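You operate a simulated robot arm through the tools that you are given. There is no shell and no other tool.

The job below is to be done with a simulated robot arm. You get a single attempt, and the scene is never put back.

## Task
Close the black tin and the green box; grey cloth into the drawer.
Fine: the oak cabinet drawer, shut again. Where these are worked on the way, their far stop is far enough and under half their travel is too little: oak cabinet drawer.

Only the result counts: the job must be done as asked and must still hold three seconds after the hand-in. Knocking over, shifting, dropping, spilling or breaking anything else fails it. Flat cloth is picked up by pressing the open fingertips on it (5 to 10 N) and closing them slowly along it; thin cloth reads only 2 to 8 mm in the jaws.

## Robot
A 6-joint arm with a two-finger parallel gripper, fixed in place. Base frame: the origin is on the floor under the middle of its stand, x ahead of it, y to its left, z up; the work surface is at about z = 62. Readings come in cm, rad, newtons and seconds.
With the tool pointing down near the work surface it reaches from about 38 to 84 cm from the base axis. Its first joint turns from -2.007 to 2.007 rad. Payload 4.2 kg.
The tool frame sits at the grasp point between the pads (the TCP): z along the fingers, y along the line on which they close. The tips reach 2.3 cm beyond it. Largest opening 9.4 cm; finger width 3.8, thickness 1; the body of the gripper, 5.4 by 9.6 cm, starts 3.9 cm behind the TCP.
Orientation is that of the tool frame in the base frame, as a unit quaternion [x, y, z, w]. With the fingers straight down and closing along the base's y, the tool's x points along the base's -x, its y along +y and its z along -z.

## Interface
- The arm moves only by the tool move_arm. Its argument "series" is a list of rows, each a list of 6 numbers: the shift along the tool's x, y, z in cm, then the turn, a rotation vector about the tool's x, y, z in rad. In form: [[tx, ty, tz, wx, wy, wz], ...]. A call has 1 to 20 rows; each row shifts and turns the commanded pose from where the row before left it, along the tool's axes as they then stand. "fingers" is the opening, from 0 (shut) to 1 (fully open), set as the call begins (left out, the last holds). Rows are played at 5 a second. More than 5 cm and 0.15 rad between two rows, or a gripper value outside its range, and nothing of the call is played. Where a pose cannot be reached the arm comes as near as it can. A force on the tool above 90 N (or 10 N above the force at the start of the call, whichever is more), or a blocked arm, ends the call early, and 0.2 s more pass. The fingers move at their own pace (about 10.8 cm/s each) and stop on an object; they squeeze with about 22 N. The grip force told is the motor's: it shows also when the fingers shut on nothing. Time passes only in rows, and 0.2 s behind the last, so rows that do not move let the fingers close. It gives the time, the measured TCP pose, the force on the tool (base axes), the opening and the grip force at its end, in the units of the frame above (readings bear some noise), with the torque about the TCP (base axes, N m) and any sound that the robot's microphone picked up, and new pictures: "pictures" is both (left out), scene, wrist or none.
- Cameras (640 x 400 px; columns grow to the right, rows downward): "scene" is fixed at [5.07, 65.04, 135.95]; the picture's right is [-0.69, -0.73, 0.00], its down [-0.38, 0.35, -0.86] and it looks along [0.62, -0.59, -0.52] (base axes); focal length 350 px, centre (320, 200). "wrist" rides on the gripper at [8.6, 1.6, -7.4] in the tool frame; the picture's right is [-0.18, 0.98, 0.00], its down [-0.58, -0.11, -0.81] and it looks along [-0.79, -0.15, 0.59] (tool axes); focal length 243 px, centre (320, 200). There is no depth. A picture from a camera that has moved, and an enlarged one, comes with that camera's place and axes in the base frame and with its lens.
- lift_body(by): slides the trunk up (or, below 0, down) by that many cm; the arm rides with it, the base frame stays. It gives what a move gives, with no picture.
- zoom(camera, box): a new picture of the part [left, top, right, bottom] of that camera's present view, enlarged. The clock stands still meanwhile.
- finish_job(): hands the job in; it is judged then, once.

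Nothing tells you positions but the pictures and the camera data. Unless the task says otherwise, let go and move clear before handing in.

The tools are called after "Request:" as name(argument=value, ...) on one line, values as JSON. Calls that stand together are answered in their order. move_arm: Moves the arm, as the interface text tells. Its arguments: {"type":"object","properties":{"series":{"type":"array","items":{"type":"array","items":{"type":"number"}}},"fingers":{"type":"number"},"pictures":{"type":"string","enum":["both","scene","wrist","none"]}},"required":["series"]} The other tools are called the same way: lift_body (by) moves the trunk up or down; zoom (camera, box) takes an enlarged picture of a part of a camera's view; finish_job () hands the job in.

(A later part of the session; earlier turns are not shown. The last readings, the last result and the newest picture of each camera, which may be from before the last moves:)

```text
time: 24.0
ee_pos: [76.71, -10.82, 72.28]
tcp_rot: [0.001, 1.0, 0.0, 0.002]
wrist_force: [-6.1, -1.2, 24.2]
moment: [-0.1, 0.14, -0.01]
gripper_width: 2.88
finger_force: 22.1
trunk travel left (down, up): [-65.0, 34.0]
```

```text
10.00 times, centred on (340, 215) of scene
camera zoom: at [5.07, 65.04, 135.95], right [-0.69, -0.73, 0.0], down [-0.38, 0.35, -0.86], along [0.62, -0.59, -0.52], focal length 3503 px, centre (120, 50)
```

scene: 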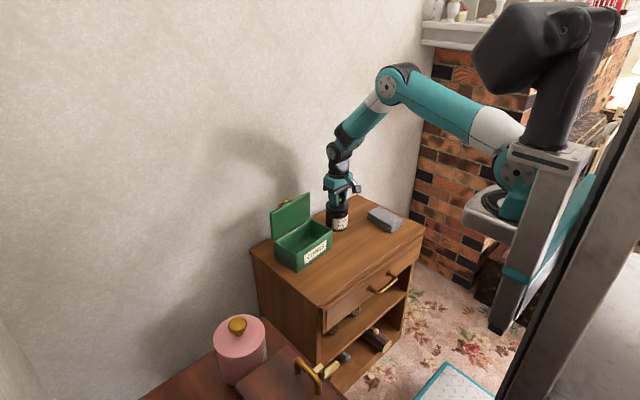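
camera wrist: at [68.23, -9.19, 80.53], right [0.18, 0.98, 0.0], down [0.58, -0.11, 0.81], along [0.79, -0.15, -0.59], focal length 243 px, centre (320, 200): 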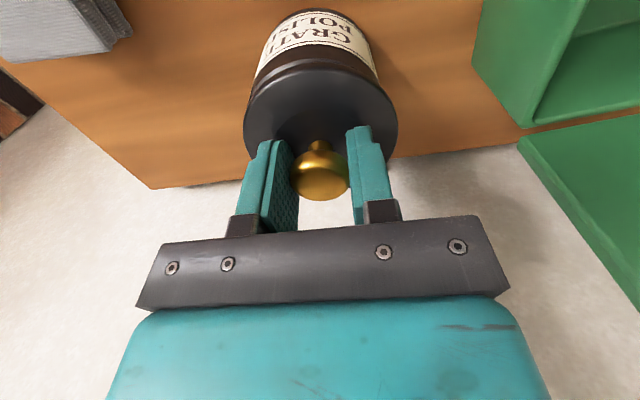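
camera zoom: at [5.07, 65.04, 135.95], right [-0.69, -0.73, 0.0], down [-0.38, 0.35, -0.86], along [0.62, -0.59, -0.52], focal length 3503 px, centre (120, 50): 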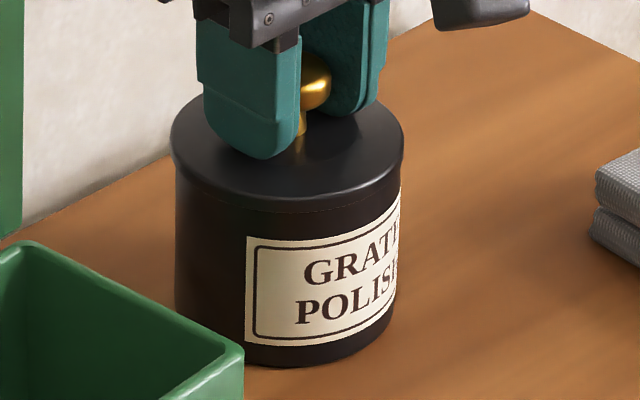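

Contact comes with a slight sideways push toward -x, which hints at the lid centring against the rim. I'll ease off, shift a touch that way and press again.

Request:
move_arm(series=[[0, 0, -0.25, 0, 0, 0], [0.2, 0, 0, 0, 0, 0], [0, 0, 0.15, 0, 0, 0], [0, 0, 0, 0, 0, 0]], pictures="none")

Request:
move_arm(series=[[0, 0, 0.1, 0, 0, 0], [0, 0, 0, 0, 0, 0]], pictures="none")

Request:
zoom(camera="scene", box=[320, 195, 360, 235])

Request:
zoom(camera="wrist", box=[220, 0, 420, 150])

```text
time: 25.0
ee_pos: [76.58, -10.77, 72.25]
tcp_rot: [0.0, 1.0, 0.001, 0.001]
wrist_force: [2.6, 1.3, 15.3]
moment: [0.06, -0.21, 0.0]
gripper_width: 2.89
finger_force: 21.9
trunk travel left (down, up): [-65.0, 34.0]
```

```text
time: 25.6
ee_pos: [76.49, -10.88, 72.37]
tcp_rot: [0.0, 1.0, 0.001, 0.002]
wrist_force: [0.4, 0.8, 25.9]
moment: [0.1, -0.03, -0.03]
gripper_width: 2.88
finger_force: 21.6
trunk travel left (down, up): [-65.0, 34.0]
```

```text
10.00 times, centred on (340, 215) of scene
camera zoom: at [5.07, 65.04, 135.95], right [-0.69, -0.73, 0.0], down [-0.38, 0.35, -0.86], along [0.62, -0.59, -0.52], focal length 3503 px, centre (120, 50)
```

zoom: 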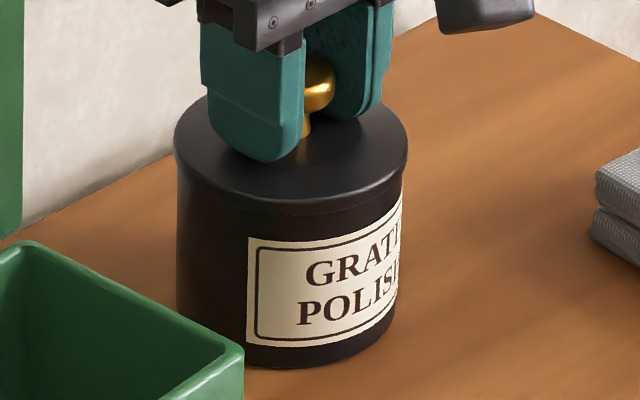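

```text
2.67 times, centred on (320, 75) of wrist
camera zoom: at [67.91, -9.15, 79.67], right [0.18, 0.98, 0.0], down [0.58, -0.11, 0.81], along [0.79, -0.15, -0.59], focal length 647 px, centre (320, 533)
```

zoom: 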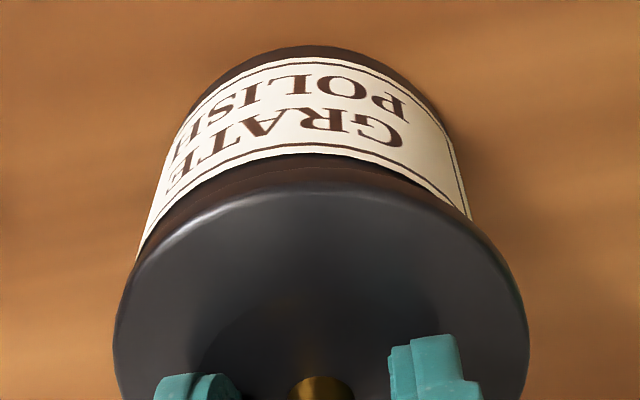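

The lid appears seated: no gap shows and it holds under 25 N. I'll relax the press, open the fingers and lift away.

Request:
move_arm(series=[[0, 0, -0.15, 0, 0, 0], [0, 0, 0, 0, 0, 0]], pictures="none")

Request:
move_arm(series=[[0, 0, 0, 0, 0, 0], [0, 0, 0, 0, 0, 0], [0, 0, -0.5, 0, 0, 0], [0, 0, -2, 0, 0, 0], [0, 0, -4, 0, 0, 0], [0, 0, -4, 0, 0, 0], [0, 0, 0, 0, 0, 0]], fingers=0.6)

Request:
zoom(camera="scene", box=[320, 195, 360, 235])

Request:
zoom(camera="wrist", box=[220, 0, 420, 150])

```text
time: 26.2
ee_pos: [76.43, -10.91, 72.28]
tcp_rot: [0.001, 1.0, 0.0, 0.0]
wrist_force: [6.4, 1.4, 12.0]
moment: [0.08, -0.31, 0.0]
gripper_width: 2.89
finger_force: 21.8
trunk travel left (down, up): [-65.0, 34.0]
```

```text
time: 27.8
ee_pos: [76.57, -10.74, 82.8]
tcp_rot: [0.0, 1.0, 0.0, 0.0]
wrist_force: [1.0, -0.6, -1.2]
moment: [-0.02, 0.01, -0.02]
gripper_width: 5.64
finger_force: 0.1
trunk travel left (down, up): [-65.0, 34.0]
heard: snap
camera wrist: at [67.93, -9.16, 90.2], right [0.18, 0.98, 0.0], down [0.58, -0.11, 0.81], along [0.79, -0.15, -0.59], focal length 243 px, centre (320, 200)
```

scene: 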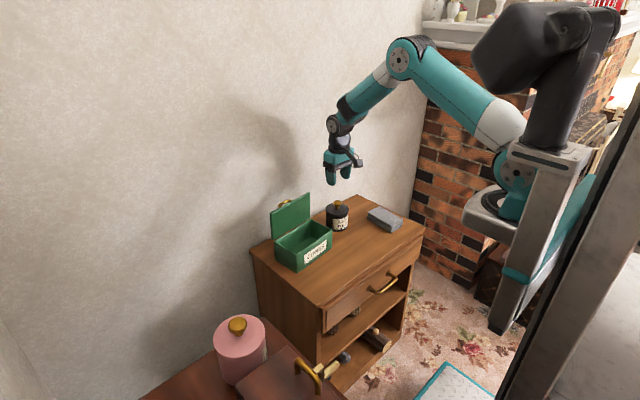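
wrist: 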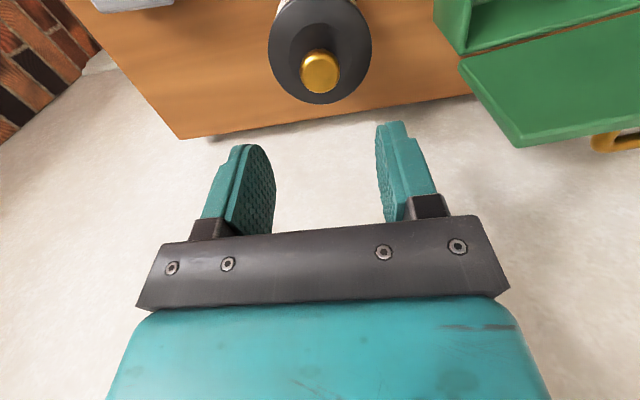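

```text
10.00 times, centred on (340, 215) of scene
camera zoom: at [5.07, 65.04, 135.95], right [-0.69, -0.73, 0.0], down [-0.38, 0.35, -0.86], along [0.62, -0.59, -0.52], focal length 3503 px, centre (120, 50)
```

zoom: 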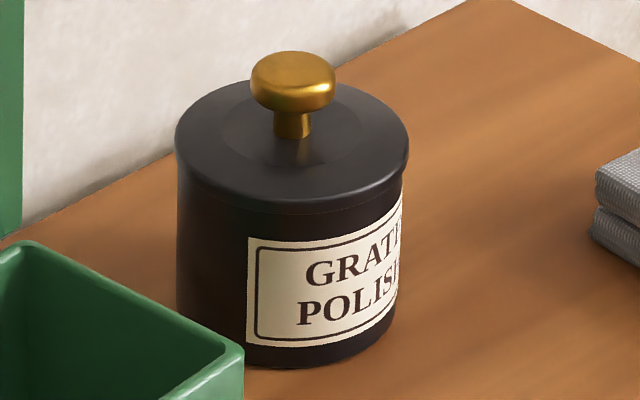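

```text
2.67 times, centred on (320, 75) of wrist
camera zoom: at [67.93, -9.16, 90.2], right [0.18, 0.98, 0.0], down [0.58, -0.11, 0.81], along [0.79, -0.15, -0.59], focal length 647 px, centre (320, 533)
```

zoom: 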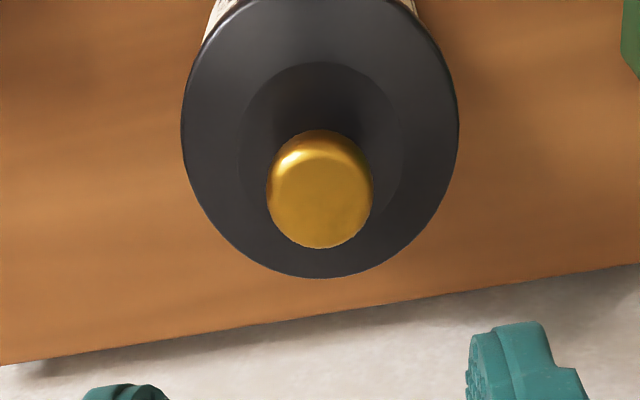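

A snap was heard and the tin lid is on cleanly. Next is the green box, so I'll move over it and measure the open lid.

Request:
move_arm(series=[[1, 1, -2.5, 0, 0, 0], [2, 3, -2.5, 0, 0, 0], [2, 4, -2, 0, 0, 0], [1, 4, -1, 0, 0, 0], [0, 3, 0, 0, 0, 0], [0, 2, 0, 0, 0, 0], [0, 0, 0, 0, 0, 0]], fingers=0)

Request:
zoom(camera="wrist", box=[240, 0, 520, 200])

Request:
zoom(camera="scene", box=[260, 180, 350, 280])

```text
time: 29.4
ee_pos: [70.6, 6.32, 90.69]
tcp_rot: [0.0, 1.0, 0.0, 0.001]
wrist_force: [-0.7, -0.1, 0.1]
moment: [0.02, 0.01, 0.0]
gripper_width: 0.0
finger_force: 21.4
trunk travel left (down, up): [-65.0, 34.0]
camera wrist: at [61.88, 7.89, 98.16], right [0.18, 0.98, 0.0], down [0.58, -0.11, 0.81], along [0.79, -0.15, -0.59], focal length 243 px, centre (320, 200)
```

scene: 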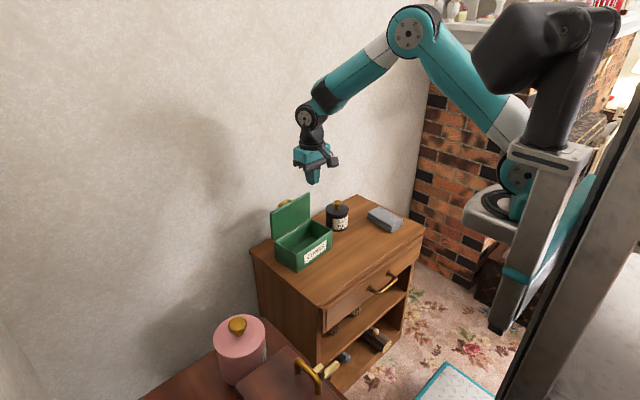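
wrist: 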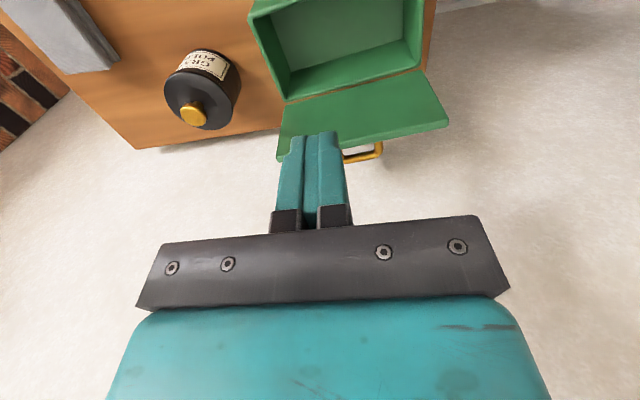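

```text
2.00 times, centred on (380, 100) of wrist
camera zoom: at [61.88, 7.89, 98.16], right [0.18, 0.98, 0.0], down [0.58, -0.11, 0.81], along [0.79, -0.15, -0.59], focal length 485 px, centre (200, 400)
```

zoom: 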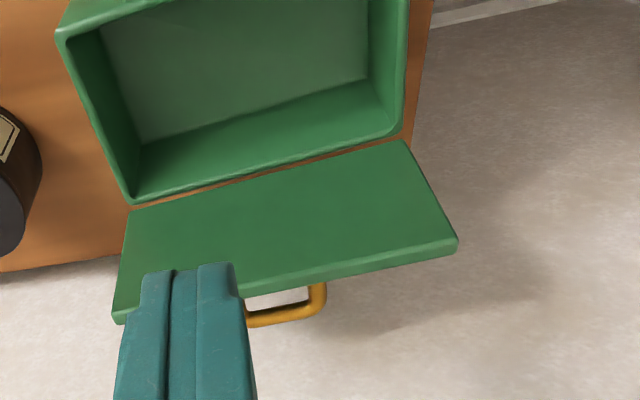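

```text
4.00 times, centred on (305, 230) of scene
camera zoom: at [5.07, 65.04, 135.95], right [-0.69, -0.73, 0.0], down [-0.38, 0.35, -0.86], along [0.62, -0.59, -0.52], focal length 1401 px, centre (380, 80)
```

zoom: 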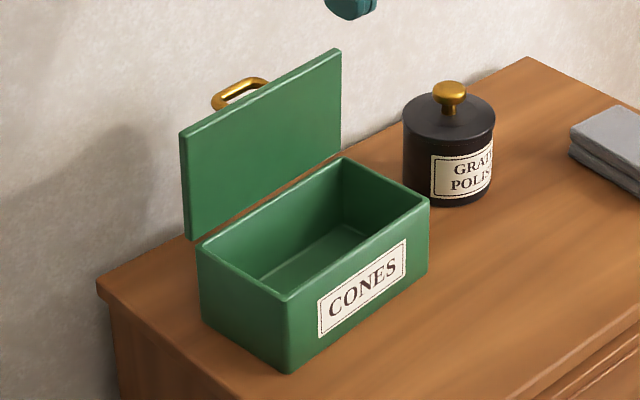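

The green lid stands about vertical at x≈78–79, from the hinge at z≈69 to a free edge at z≈79.5, with its handle on the back. I'll turn the hand a quarter turn so the closed fingers are thin along x, then reach behind the lid.

Request:
move_arm(series=[[0, 0, 0, 0, 0, -0.1428], [0, 0, 0, 0, 0, -0.1428], [0, 0, 0, 0, 0, -0.1428], [0, 0, 0, 0, 0, -0.1428], [0, 0, 0, 0, 0, -0.1428], [0, 0, 0, 0, 0, -0.1428], [0, 0, 0, 0, 0, -0.1428], [0, 0, 0, 0, 0, -0.1428], [0, 0, 0, 0, 0, -0.1428], [0, 0, 0, 0, 0, -0.1428], [0, 0, 0, 0, 0, -0.1428], [0, 0, 0, 0, 0, 0]])

```text
time: 32.0
ee_pos: [70.4, 6.27, 90.83]
tcp_rot: [-0.707, 0.707, 0.0, 0.0]
wrist_force: [-0.1, -0.4, -0.4]
moment: [0.0, 0.02, 0.01]
gripper_width: 0.0
finger_force: 21.8
trunk travel left (down, up): [-65.0, 34.0]
camera wrist: at [68.95, -2.44, 98.21], right [-0.98, 0.18, 0.0], down [0.11, 0.58, 0.81], along [0.15, 0.79, -0.59], focal length 243 px, centre (320, 200)
```

scene: 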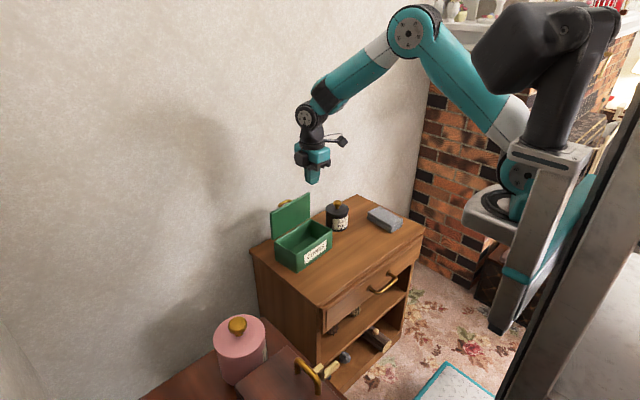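
wrist: 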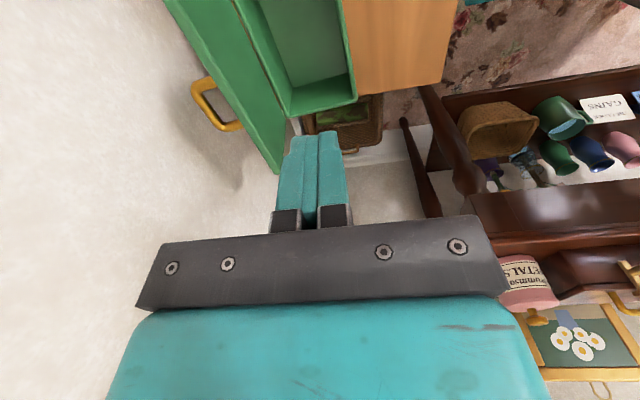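

Request:
move_arm(series=[[1, -2, 0, 0, 0, 0], [1, -3, 0, 0, 0, 0], [0.7, -3, 0, 0, 0, 0], [0.5, -2, 0, 0, 0, 0], [0, -1.4, 0, 0, 0, 0], [0, 0, 3, 0, 0, 0], [0, 0, 0, 0, 0, 0]])

Request:
zoom(camera="wrist", box=[240, 60, 440, 240])

Request:
zoom(camera="scene", box=[260, 140, 360, 240])

```text
time: 33.6
ee_pos: [81.98, 2.99, 87.66]
tcp_rot: [-0.707, 0.708, 0.0, 0.001]
wrist_force: [0.9, 0.6, -0.3]
moment: [0.03, 0.0, 0.01]
gripper_width: 0.0
finger_force: 22.7
trunk travel left (down, up): [-65.0, 34.0]
camera wrist: at [80.33, -5.59, 95.18], right [-0.98, 0.19, 0.0], down [0.11, 0.58, 0.81], along [0.15, 0.79, -0.59], focal length 243 px, centre (320, 200)
```

scene: 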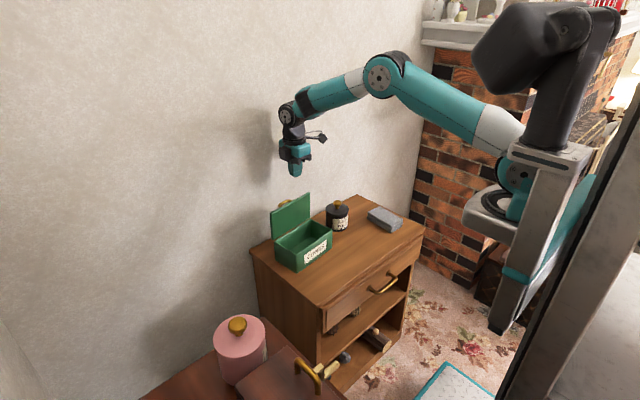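
wrist: 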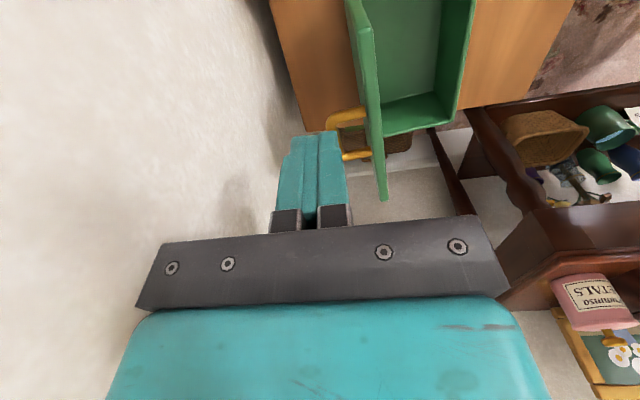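

```text
2.22 times, centred on (340, 150) of wrist
camera zoom: at [80.33, -5.59, 95.18], right [-0.98, 0.19, 0.0], down [0.11, 0.58, 0.81], along [0.15, 0.79, -0.59], focal length 539 px, centre (276, 311)
```

zoom: 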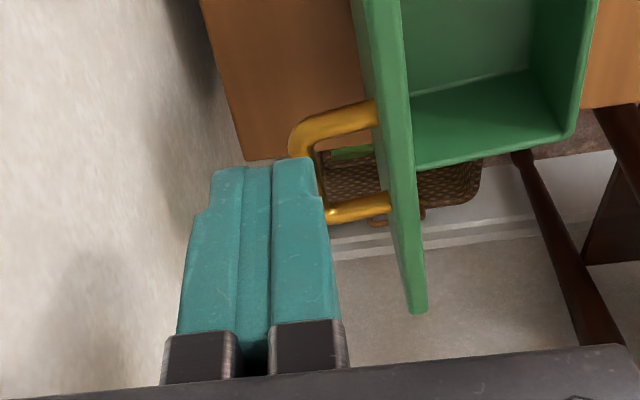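

```text
4.00 times, centred on (310, 190) of scene
camera zoom: at [5.07, 65.04, 135.95], right [-0.69, -0.73, 0.0], down [-0.38, 0.35, -0.86], along [0.62, -0.59, -0.52], focal length 1401 px, centre (360, 240)
```

zoom: 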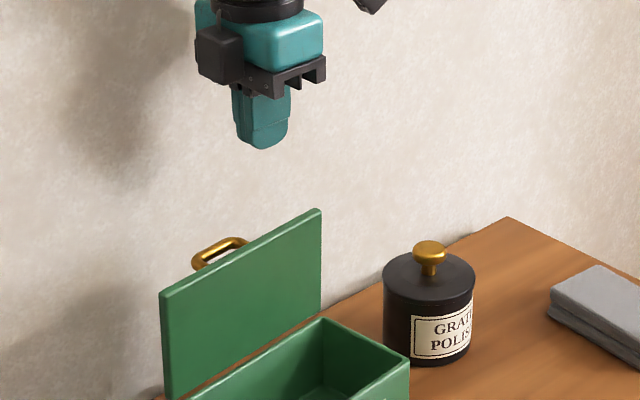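

The fingertips are clear behind the lid and beside the handle. I'll lower behind the lid.

Request:
move_arm(series=[[0, 0, 3, 0, 0, 0], [0, 0, 3, 0, 0, 0], [0, 0, 2.6, 0, 0, 0], [0, 0, 0, 0, 0, 0]])

Request:
zoom(camera="wrist", box=[240, 60, 440, 240])

Request:
zoom(camera="scene", box=[260, 160, 340, 240])

```text
time: 34.6
ee_pos: [81.91, 2.89, 79.08]
tcp_rot: [-0.707, 0.707, 0.0, 0.0]
wrist_force: [0.4, -0.6, -0.2]
moment: [0.02, 0.02, 0.03]
gripper_width: 0.01
finger_force: 22.0
trunk travel left (down, up): [-65.0, 34.0]
camera wrist: at [80.34, -5.7, 86.52], right [-0.98, 0.19, 0.0], down [0.11, 0.58, 0.81], along [0.15, 0.79, -0.59], focal length 243 px, centre (320, 200)
```

scene: 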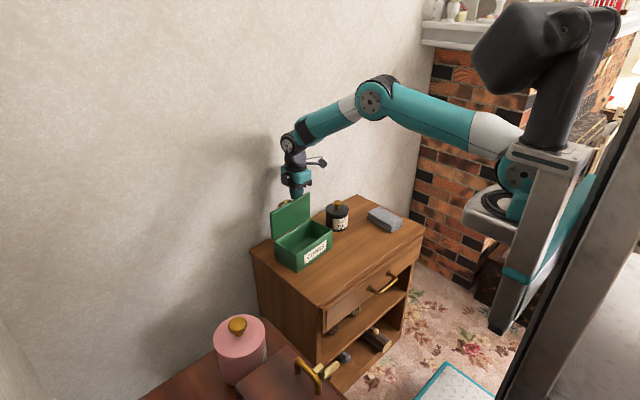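
wrist: 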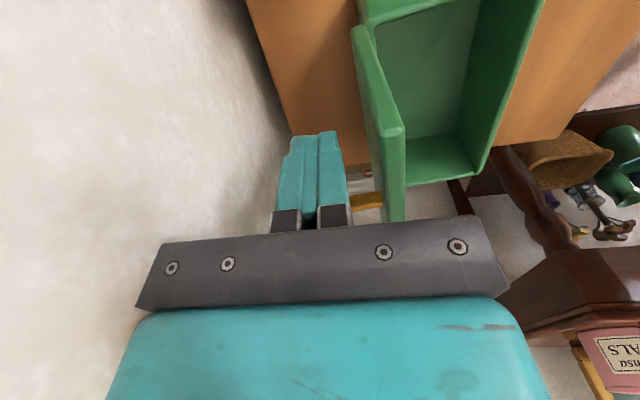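

```text
2.22 times, centred on (340, 150) of wrist
camera zoom: at [80.34, -5.7, 86.52], right [-0.98, 0.19, 0.0], down [0.11, 0.58, 0.81], along [0.15, 0.79, -0.59], focal length 539 px, centre (276, 311)
```

zoom: 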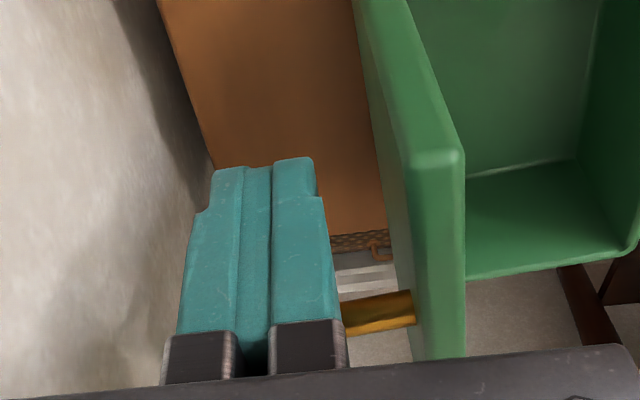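

```text
5.00 times, centred on (300, 200) of scene
camera zoom: at [5.07, 65.04, 135.95], right [-0.69, -0.73, 0.0], down [-0.38, 0.35, -0.86], along [0.62, -0.59, -0.52], focal length 1752 px, centre (420, 200)
```

zoom: 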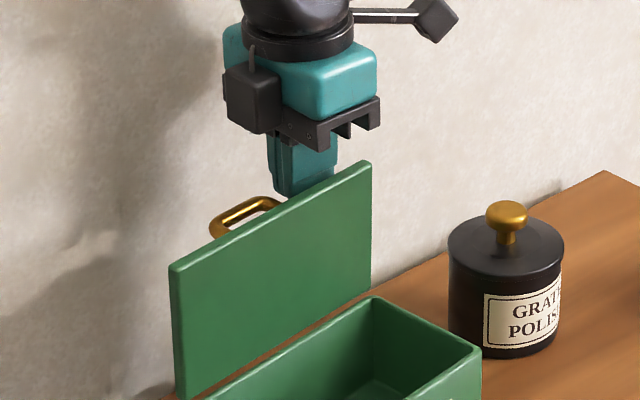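

The fingers are behind the lid with about 1.7 cm to spare. I'll push the lid toward -x gently.

Request:
move_arm(series=[[0, 0.8, 0, 0, 0, 0], [0, 0.8, 0, 0, 0, 0], [0, 0.8, 0, 0, 0, 0], [0, 0.8, 0, 0, 0, 0], [0, 0, 0, 0, 0, 0]])

Request:
zoom(camera="scene", box=[260, 160, 340, 280])

```text
time: 35.8
ee_pos: [78.75, 3.05, 79.12]
tcp_rot: [0.708, -0.707, 0.0, 0.001]
wrist_force: [0.1, 0.9, -0.7]
moment: [0.0, 0.03, 0.01]
gripper_width: 0.0
finger_force: 21.5
trunk travel left (down, up): [-65.0, 34.0]
camera wrist: at [77.12, -5.62, 86.56], right [-0.98, 0.18, 0.0], down [0.11, 0.58, 0.81], along [0.15, 0.79, -0.59], focal length 243 px, centre (320, 200)
```

scene: 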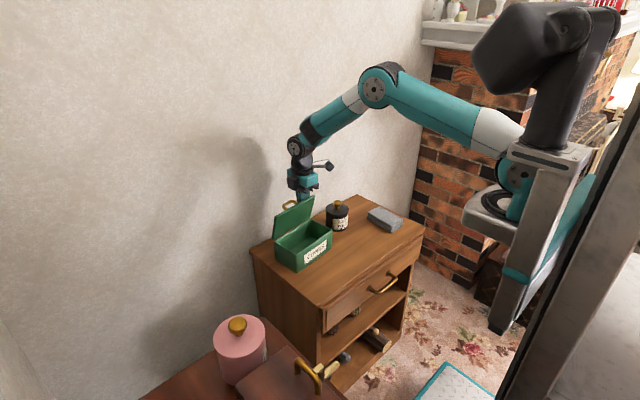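
wrist: 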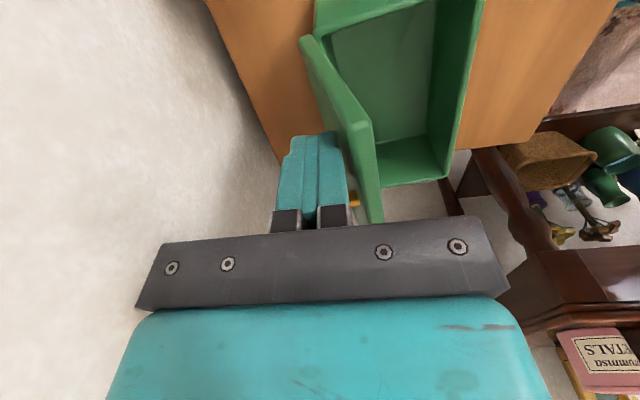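

```text
3.33 times, centred on (300, 220) of scene
camera zoom: at [5.07, 65.04, 135.95], right [-0.69, -0.73, 0.0], down [-0.38, 0.35, -0.86], along [0.62, -0.59, -0.52], focal length 1168 px, centre (387, 133)
```

zoom: 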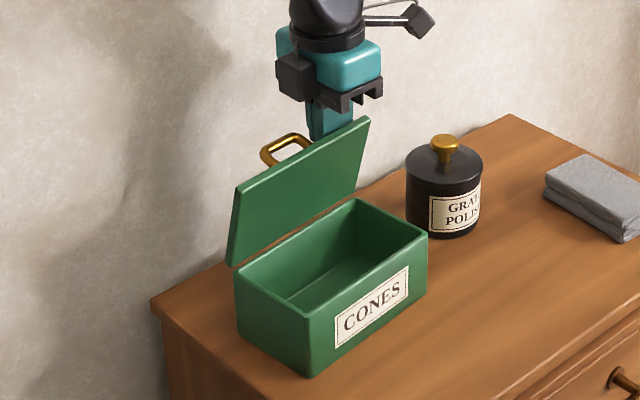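

Request:
move_arm(series=[[0, 0.8, 0.1, 0, 0, 0], [0, 0.8, 0.2, 0, 0, 0], [0, 0.8, 0.2, 0, 0, 0], [0, 0.8, 0.3, 0, 0, 0], [0, 0.8, 0.3, 0, 0, 0], [0, 0, 0, 0, 0, 0]])

Request:
zoom(camera="scene", box=[260, 160, 340, 280])

```text
time: 37.2
ee_pos: [74.51, 3.14, 77.99]
tcp_rot: [-0.706, 0.708, 0.001, 0.0]
wrist_force: [-0.6, 0.4, -0.8]
moment: [-0.02, -0.02, 0.01]
gripper_width: 0.0
finger_force: 22.0
trunk travel left (down, up): [-65.0, 34.0]
camera wrist: at [73.12, -5.58, 85.5], right [-0.98, 0.19, 0.0], down [0.11, 0.58, 0.81], along [0.15, 0.79, -0.59], focal length 243 px, centre (320, 200)
```

scene: 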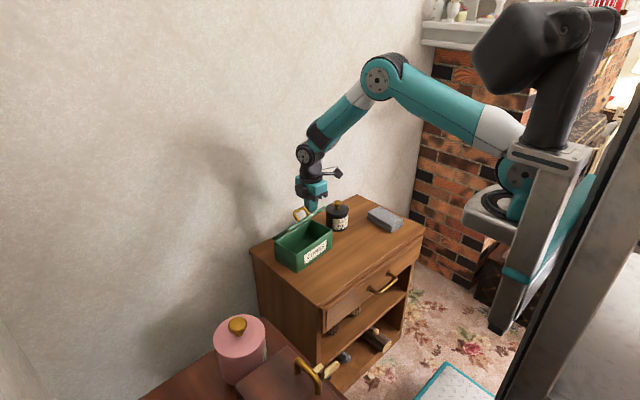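
wrist: 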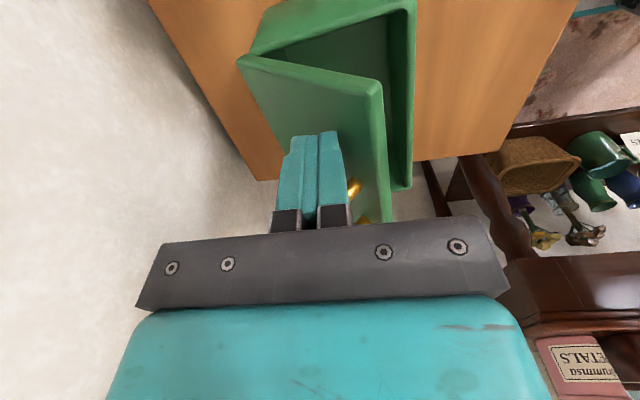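

```text
3.33 times, centred on (300, 220) of scene
camera zoom: at [5.07, 65.04, 135.95], right [-0.69, -0.73, 0.0], down [-0.38, 0.35, -0.86], along [0.62, -0.59, -0.52], focal length 1168 px, centre (387, 133)
```

zoom: 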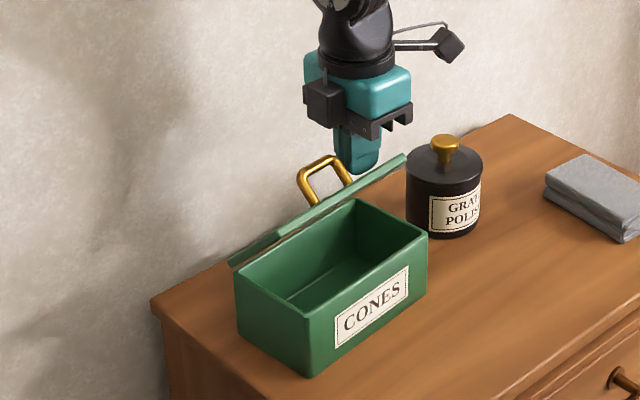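

The lid stays where it's pushed, so the hinge has friction. I'll follow the arc further forward and down.

Request:
move_arm(series=[[0, 0.5, 0.6, 0, 0, 0], [0, 0.5, 0.6, 0, 0, 0], [0, 0.5, 0.6, 0, 0, 0], [0, 0.4, 0.6, 0, 0, 0], [0, 0.3, 0.7, 0, 0, 0], [0, 0.25, 0.7, 0, 0, 0], [0, 0, 0, 0, 0, 0]])

Request:
zoom(camera="scene", box=[260, 160, 340, 280])

```text
time: 38.8
ee_pos: [72.24, 3.14, 74.18]
tcp_rot: [-0.707, 0.707, 0.0, 0.0]
wrist_force: [-0.1, 0.0, 0.0]
moment: [-0.03, 0.0, -0.03]
gripper_width: 0.02
finger_force: 22.3
trunk travel left (down, up): [-65.0, 34.0]
camera wrist: at [70.69, -5.61, 81.68], right [-0.98, 0.18, 0.0], down [0.11, 0.58, 0.81], along [0.15, 0.79, -0.59], focal length 243 px, centre (320, 200)
```

scene: 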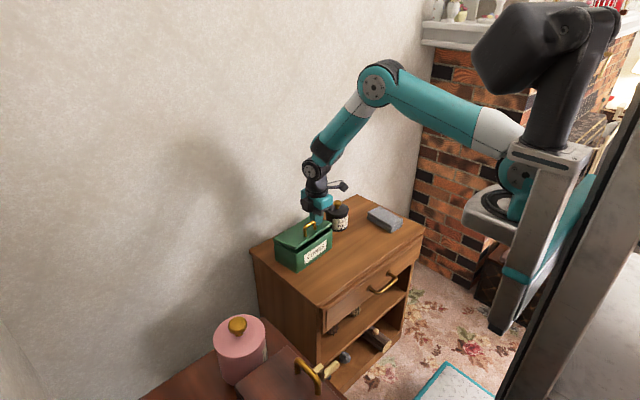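
wrist: 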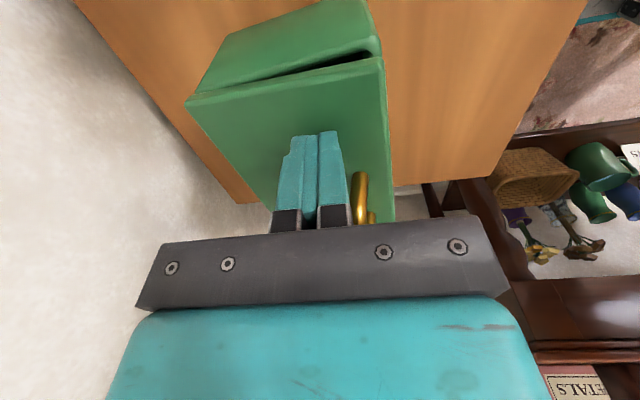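

```text
3.33 times, centred on (300, 220) of scene
camera zoom: at [5.07, 65.04, 135.95], right [-0.69, -0.73, 0.0], down [-0.38, 0.35, -0.86], along [0.62, -0.59, -0.52], focal length 1168 px, centre (387, 133)
```

zoom: 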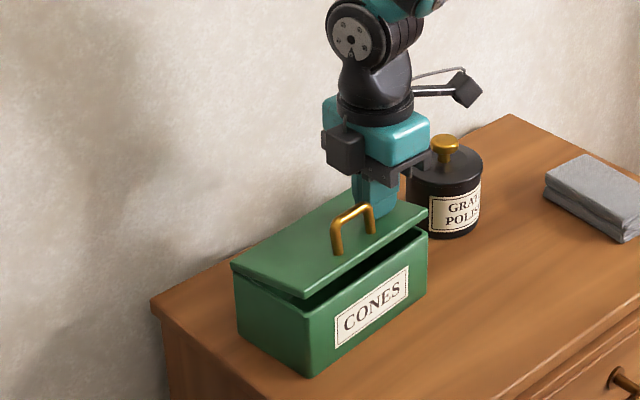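

The lid is nearly closed. I'll press it down the rest of the way in small steps.

Request:
move_arm(series=[[0, 0.1, 0.5, 0, 0, 0], [0, 0.1, 0.5, 0, 0, 0], [0, 0, 0.4, 0, 0, 0], [0, 0, 0, 0, 0, 0]])

Request:
zoom(camera="scene", box=[260, 160, 340, 280])

```text
time: 39.8
ee_pos: [72.05, 3.03, 72.9]
tcp_rot: [-0.707, 0.707, -0.001, 0.0]
wrist_force: [-3.4, -1.3, 7.3]
moment: [-0.03, 0.07, 0.05]
gripper_width: 0.01
finger_force: 21.9
trunk travel left (down, up): [-65.0, 34.0]
camera wrist: at [70.49, -5.59, 80.37], right [-0.98, 0.19, 0.0], down [0.11, 0.58, 0.81], along [0.15, 0.79, -0.59], focal length 243 px, centre (320, 200)
```

scene: 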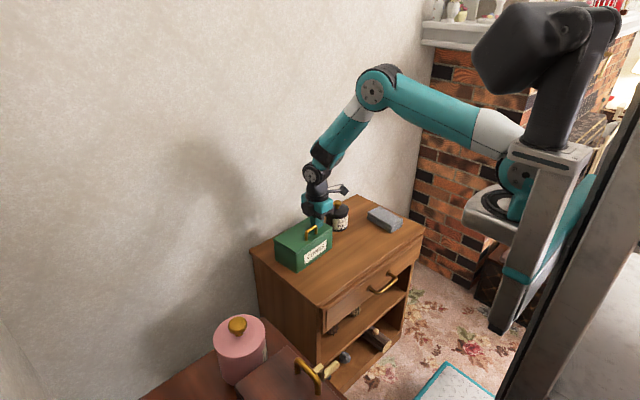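
wrist: 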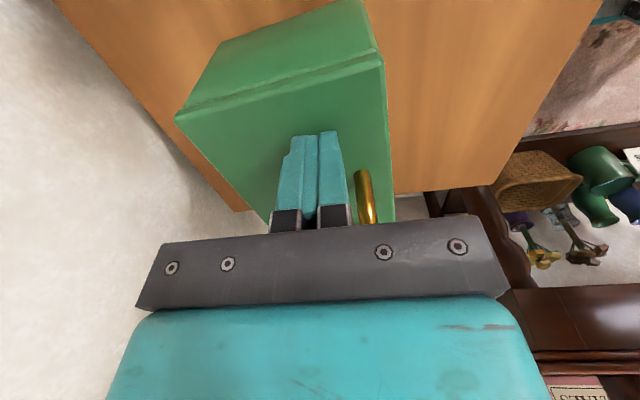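

```text
3.33 times, centred on (300, 220) of scene
camera zoom: at [5.07, 65.04, 135.95], right [-0.69, -0.73, 0.0], down [-0.38, 0.35, -0.86], along [0.62, -0.59, -0.52], focal length 1168 px, centre (387, 133)
```

zoom: 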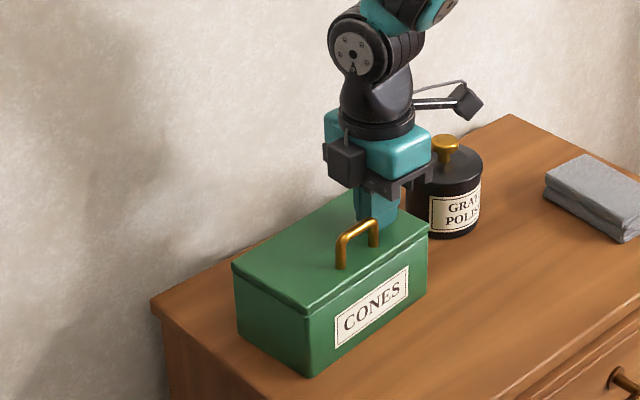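

Request:
move_arm(series=[[0, 0, 0.15, 0, 0, 0], [0, 0, 0, 0, 0, 0]], pictures="none")

Request:
move_arm(series=[[0, 0, 0.15, 0, 0, 0], [0, 0, 0, 0, 0, 0]], pictures="none")

Request:
zoom(camera="scene", box=[270, 210, 340, 275])

Request:
zoom(camera="wrist", box=[160, 0, 400, 220])

```text
time: 40.4
ee_pos: [72.01, 3.08, 72.89]
tcp_rot: [-0.707, 0.707, -0.001, 0.001]
wrist_force: [-4.9, -0.4, 23.5]
moment: [-0.03, 0.07, 0.0]
gripper_width: 0.0
finger_force: 22.3
trunk travel left (down, up): [-65.0, 34.0]
```

```text
time: 41.0
ee_pos: [72.07, 3.03, 72.8]
tcp_rot: [-0.706, 0.708, -0.001, 0.003]
wrist_force: [-6.2, -0.5, 44.3]
moment: [0.01, 0.1, 0.15]
gripper_width: 0.0
finger_force: 22.4
trunk travel left (down, up): [-65.0, 34.0]
```

```text
6.15 times, centred on (305, 242) of scene
camera zoom: at [5.07, 65.04, 135.95], right [-0.69, -0.73, 0.0], down [-0.38, 0.35, -0.86], along [0.62, -0.59, -0.52], focal length 2156 px, centre (412, -62)
```

zoom: 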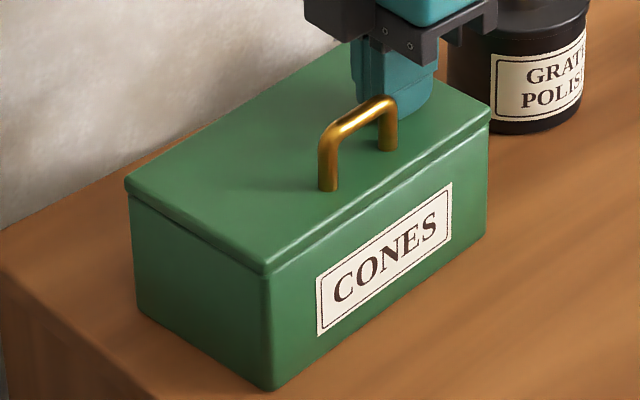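

```text
1.82 times, centred on (280, 110) of wrist
camera zoom: at [70.45, -5.6, 80.27], right [-0.98, 0.19, 0.0], down [0.11, 0.58, 0.81], along [0.15, 0.79, -0.59], focal length 441 px, centre (393, 364)
```

zoom: 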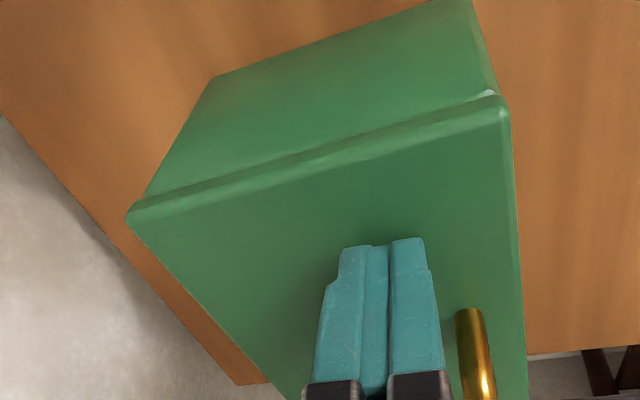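

The green box lid is fully shut and stiff under 40 N. I'll lift off and move toward the front of the cabinet to study the drawer handle.

Request:
move_arm(series=[[0, 0, -1, 0, 0, 0], [0, 0, -3, 0, 0, 0], [0, 0, -4, 0, 0, 0], [0, 0, -4, 0, 0, 0], [1.4, 3.8, 0, 0, 0, 0], [1.4, 3.8, 0, 0, 0, 0], [1.4, 3.8, 0, 0, 0, 0], [1.4, 3.8, 0, 0, 0, 0], [1.4, 3.8, 0, 0, 0, 0], [1.4, 3.8, 0, 0, 0, 0], [1.4, 3.8, 0, 0, 0, 0], [0, 0, 0, 0, 0, 0]])

Request:
zoom(camera="scene", box=[240, 180, 440, 305])

```text
time: 43.6
ee_pos: [48.6, -6.38, 84.14]
tcp_rot: [0.707, -0.707, 0.0, 0.0]
wrist_force: [-0.1, 0.1, 0.4]
moment: [-0.02, -0.02, -0.02]
gripper_width: 0.0
finger_force: 22.1
out of reach, approached as far as the arm can: row 11
trunk travel left (down, up): [-65.0, 34.0]
camera wrist: at [47.05, -14.98, 91.57], right [-0.98, 0.18, 0.0], down [0.11, 0.58, 0.81], along [0.15, 0.79, -0.59], focal length 243 px, centre (320, 200)
```

scene: 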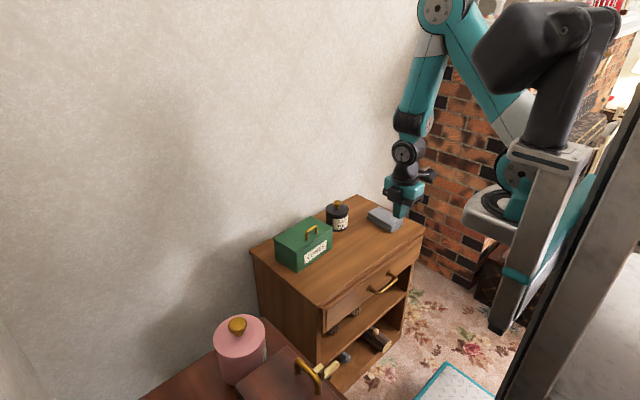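
wrist: 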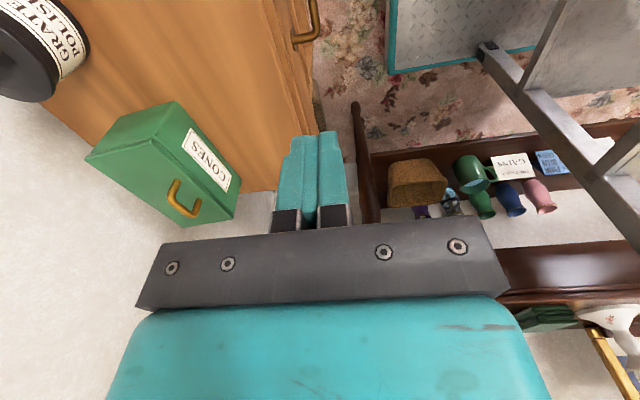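

```text
3.20 times, centred on (340, 242) of scene
camera zoom: at [5.07, 65.04, 135.95], right [-0.69, -0.73, 0.0], down [-0.38, 0.35, -0.86], along [0.62, -0.59, -0.52], focal length 1121 px, centre (256, 64)
```

zoom: 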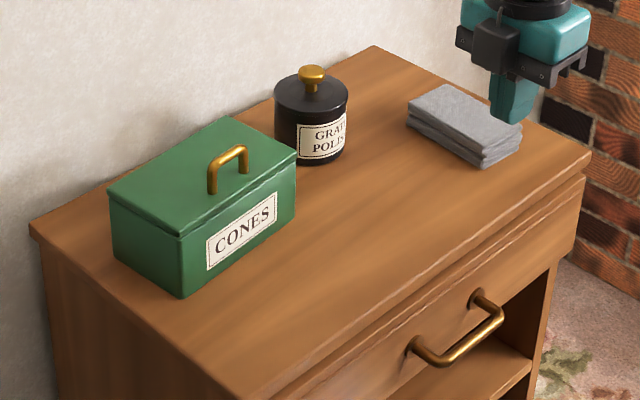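

Both lids are closed. At this trunk height, poses close to the base are out of reach, so I'll raise the trunk to get more folding room for the drawer.

Request:
lift_body(by=20)

Request:
move_arm(series=[[0, 0.5, 4, 0, 0, 0], [0, 0.5, 4, 0, 0, 0], [0, 0.5, 4, 0, 0, 0], [0, 0.5, 4, 0, 0, 0], [0, 0.5, 4, 0, 0, 0], [0, 1, 3, 0, 0, 0], [0, 0, 0, 0, 0, 0]])

```text
time: 45.8
ee_pos: [48.66, -6.3, 104.05]
tcp_rot: [-0.707, 0.707, 0.0, 0.001]
wrist_force: [0.5, 0.3, -0.3]
moment: [0.01, 0.01, -0.02]
gripper_width: 0.01
finger_force: 21.1
trunk travel left (down, up): [-85.0, 14.0]
```

```text
time: 47.4
ee_pos: [45.19, -6.34, 81.34]
tcp_rot: [-0.707, 0.707, 0.001, 0.0]
wrist_force: [-0.7, 0.5, -0.3]
moment: [-0.01, -0.05, 0.01]
gripper_width: 0.0
finger_force: 21.8
trunk travel left (down, up): [-85.0, 14.0]
camera wrist: at [43.54, -15.0, 88.68], right [-0.98, 0.19, 0.0], down [0.11, 0.58, 0.81], along [0.15, 0.79, -0.59], focal length 243 px, centre (320, 200)
```

scene: 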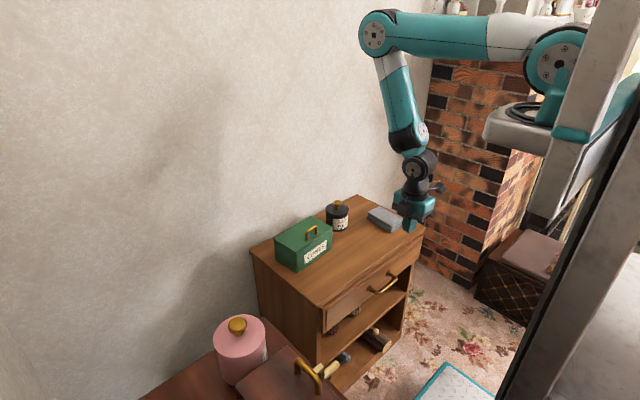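
wrist: 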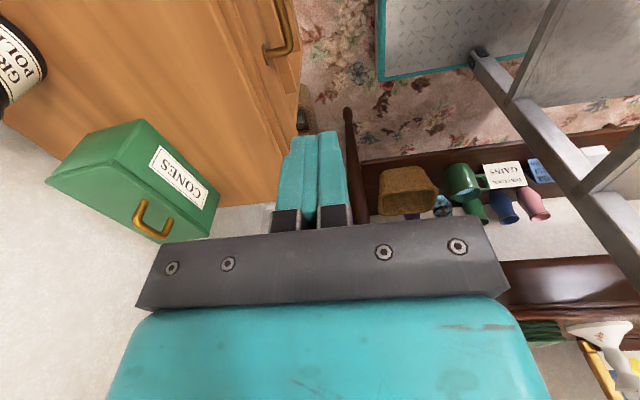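

Reach is better now. I'll tilt the hand forward about 0.6 rad so the body clears the cabinet edge, and descend in front of the drawer for a look.

Request:
move_arm(series=[[0.2, 1, 3, 0.15, 0, 0], [0.2, 1, 3, 0.15, 0, 0], [0.2, 1, 3, 0.15, 0, 0], [0, 1, 2, 0.15, 0, 0], [0, 0, 0, 0, 0, 0]], fingers=0.3)

Request:
zoom(camera="wrist", box=[180, 0, 440, 200])

Request:
zoom(camera="scene", box=[340, 180, 460, 310])

```text
time: 48.6
ee_pos: [43.42, -6.64, 69.54]
tcp_rot: [0.676, -0.675, 0.209, -0.209]
wrist_force: [-0.4, 0.6, -0.5]
moment: [0.03, 0.01, 0.0]
gripper_width: 2.82
finger_force: 0.0
trunk travel left (down, up): [-85.0, 14.0]
camera wrist: at [38.0, -15.51, 74.83], right [-0.81, 0.18, -0.55], down [-0.36, 0.58, 0.73], along [0.46, 0.79, -0.4], focal length 243 px, centre (320, 200)
```

scene: 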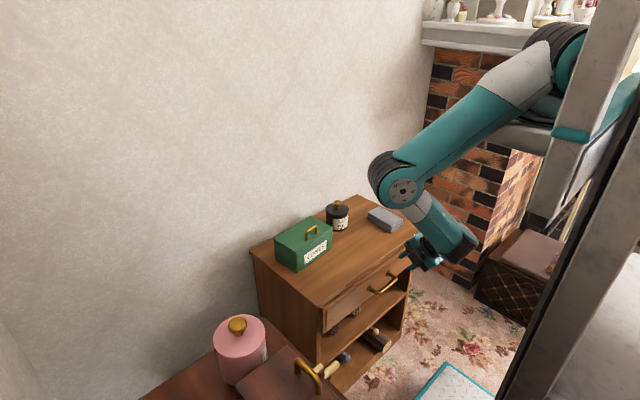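
wrist: 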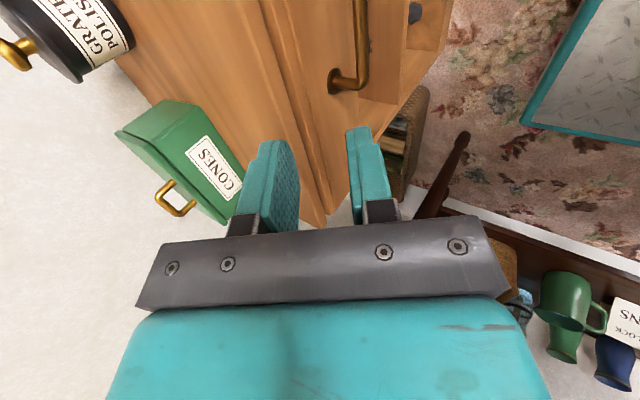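

```text
2.00 times, centred on (310, 100) of wrist
camera zoom: at [38.0, -15.51, 74.83], right [-0.81, 0.18, -0.55], down [-0.36, 0.58, 0.73], along [0.46, 0.79, -0.4], focal length 485 px, centre (340, 400)
```

zoom: 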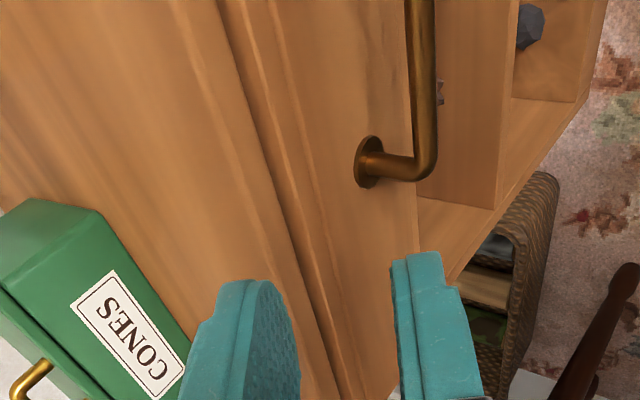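

```text
3.08 times, centred on (400, 245) of scene
camera zoom: at [5.07, 65.04, 135.95], right [-0.69, -0.73, 0.0], down [-0.38, 0.35, -0.86], along [0.62, -0.59, -0.52], focal length 1078 px, centre (74, 62)
```

zoom: 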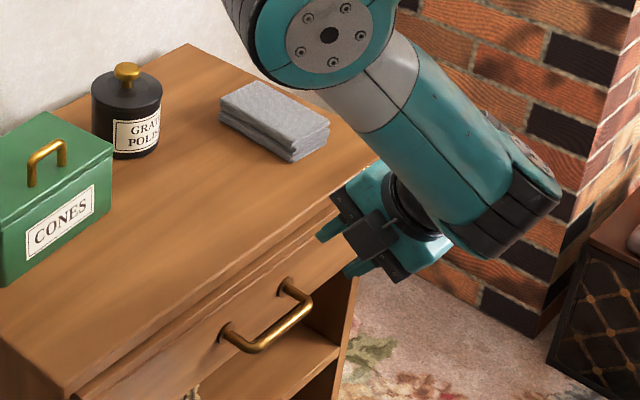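

The handle bar is at about x 50, z 54, with the drawer front near x 53. Before descending I'll raise the trunk further, so the elbow stays well above the cabinet top.

Request:
lift_body(by=14)

Request:
move_arm(series=[[0, 1.7, 2.5, 0, 0, 0], [0, 1.7, 2.5, 0, 0, 0], [0, 1.7, 2.5, 0, 0, 0], [0, 1.7, 2.5, 0, 0, 0], [0, 1.7, 2.5, 0, 0, 0], [0, 0, 0, 0, 0, 0]], fingers=0.24)

```text
time: 50.2
ee_pos: [43.51, -6.96, 83.56]
tcp_rot: [-0.675, 0.676, -0.209, 0.208]
wrist_force: [-0.2, -0.3, -0.5]
moment: [-0.01, 0.0, -0.03]
gripper_width: 2.83
finger_force: 0.1
trunk travel left (down, up): [-99.0, 0.0]
```

```text
time: 51.6
ee_pos: [43.54, -6.84, 68.4]
tcp_rot: [-0.675, 0.677, -0.209, 0.208]
wrist_force: [-0.1, 0.3, -0.6]
moment: [0.04, 0.01, -0.03]
gripper_width: 2.27
finger_force: 0.1
trunk travel left (down, up): [-99.0, 0.0]
camera wrist: at [38.05, -15.46, 73.74], right [-0.81, 0.18, -0.55], down [-0.36, 0.58, 0.73], along [0.46, 0.79, -0.41], focal length 243 px, centre (320, 200)
```

scene: 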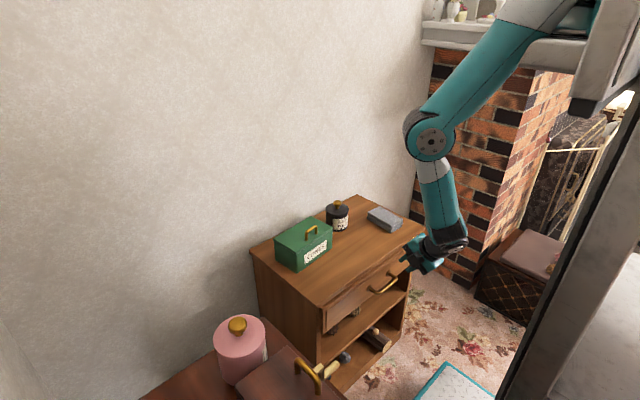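
wrist: 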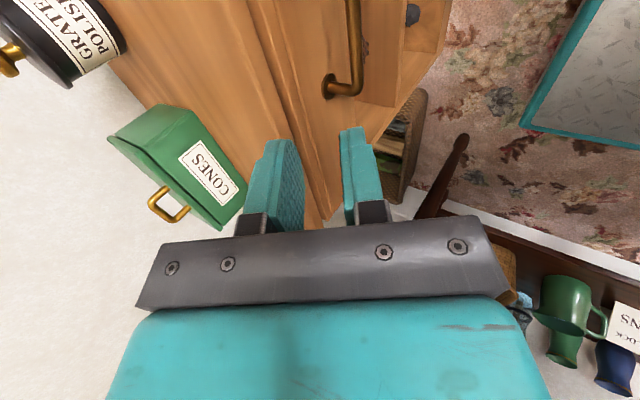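

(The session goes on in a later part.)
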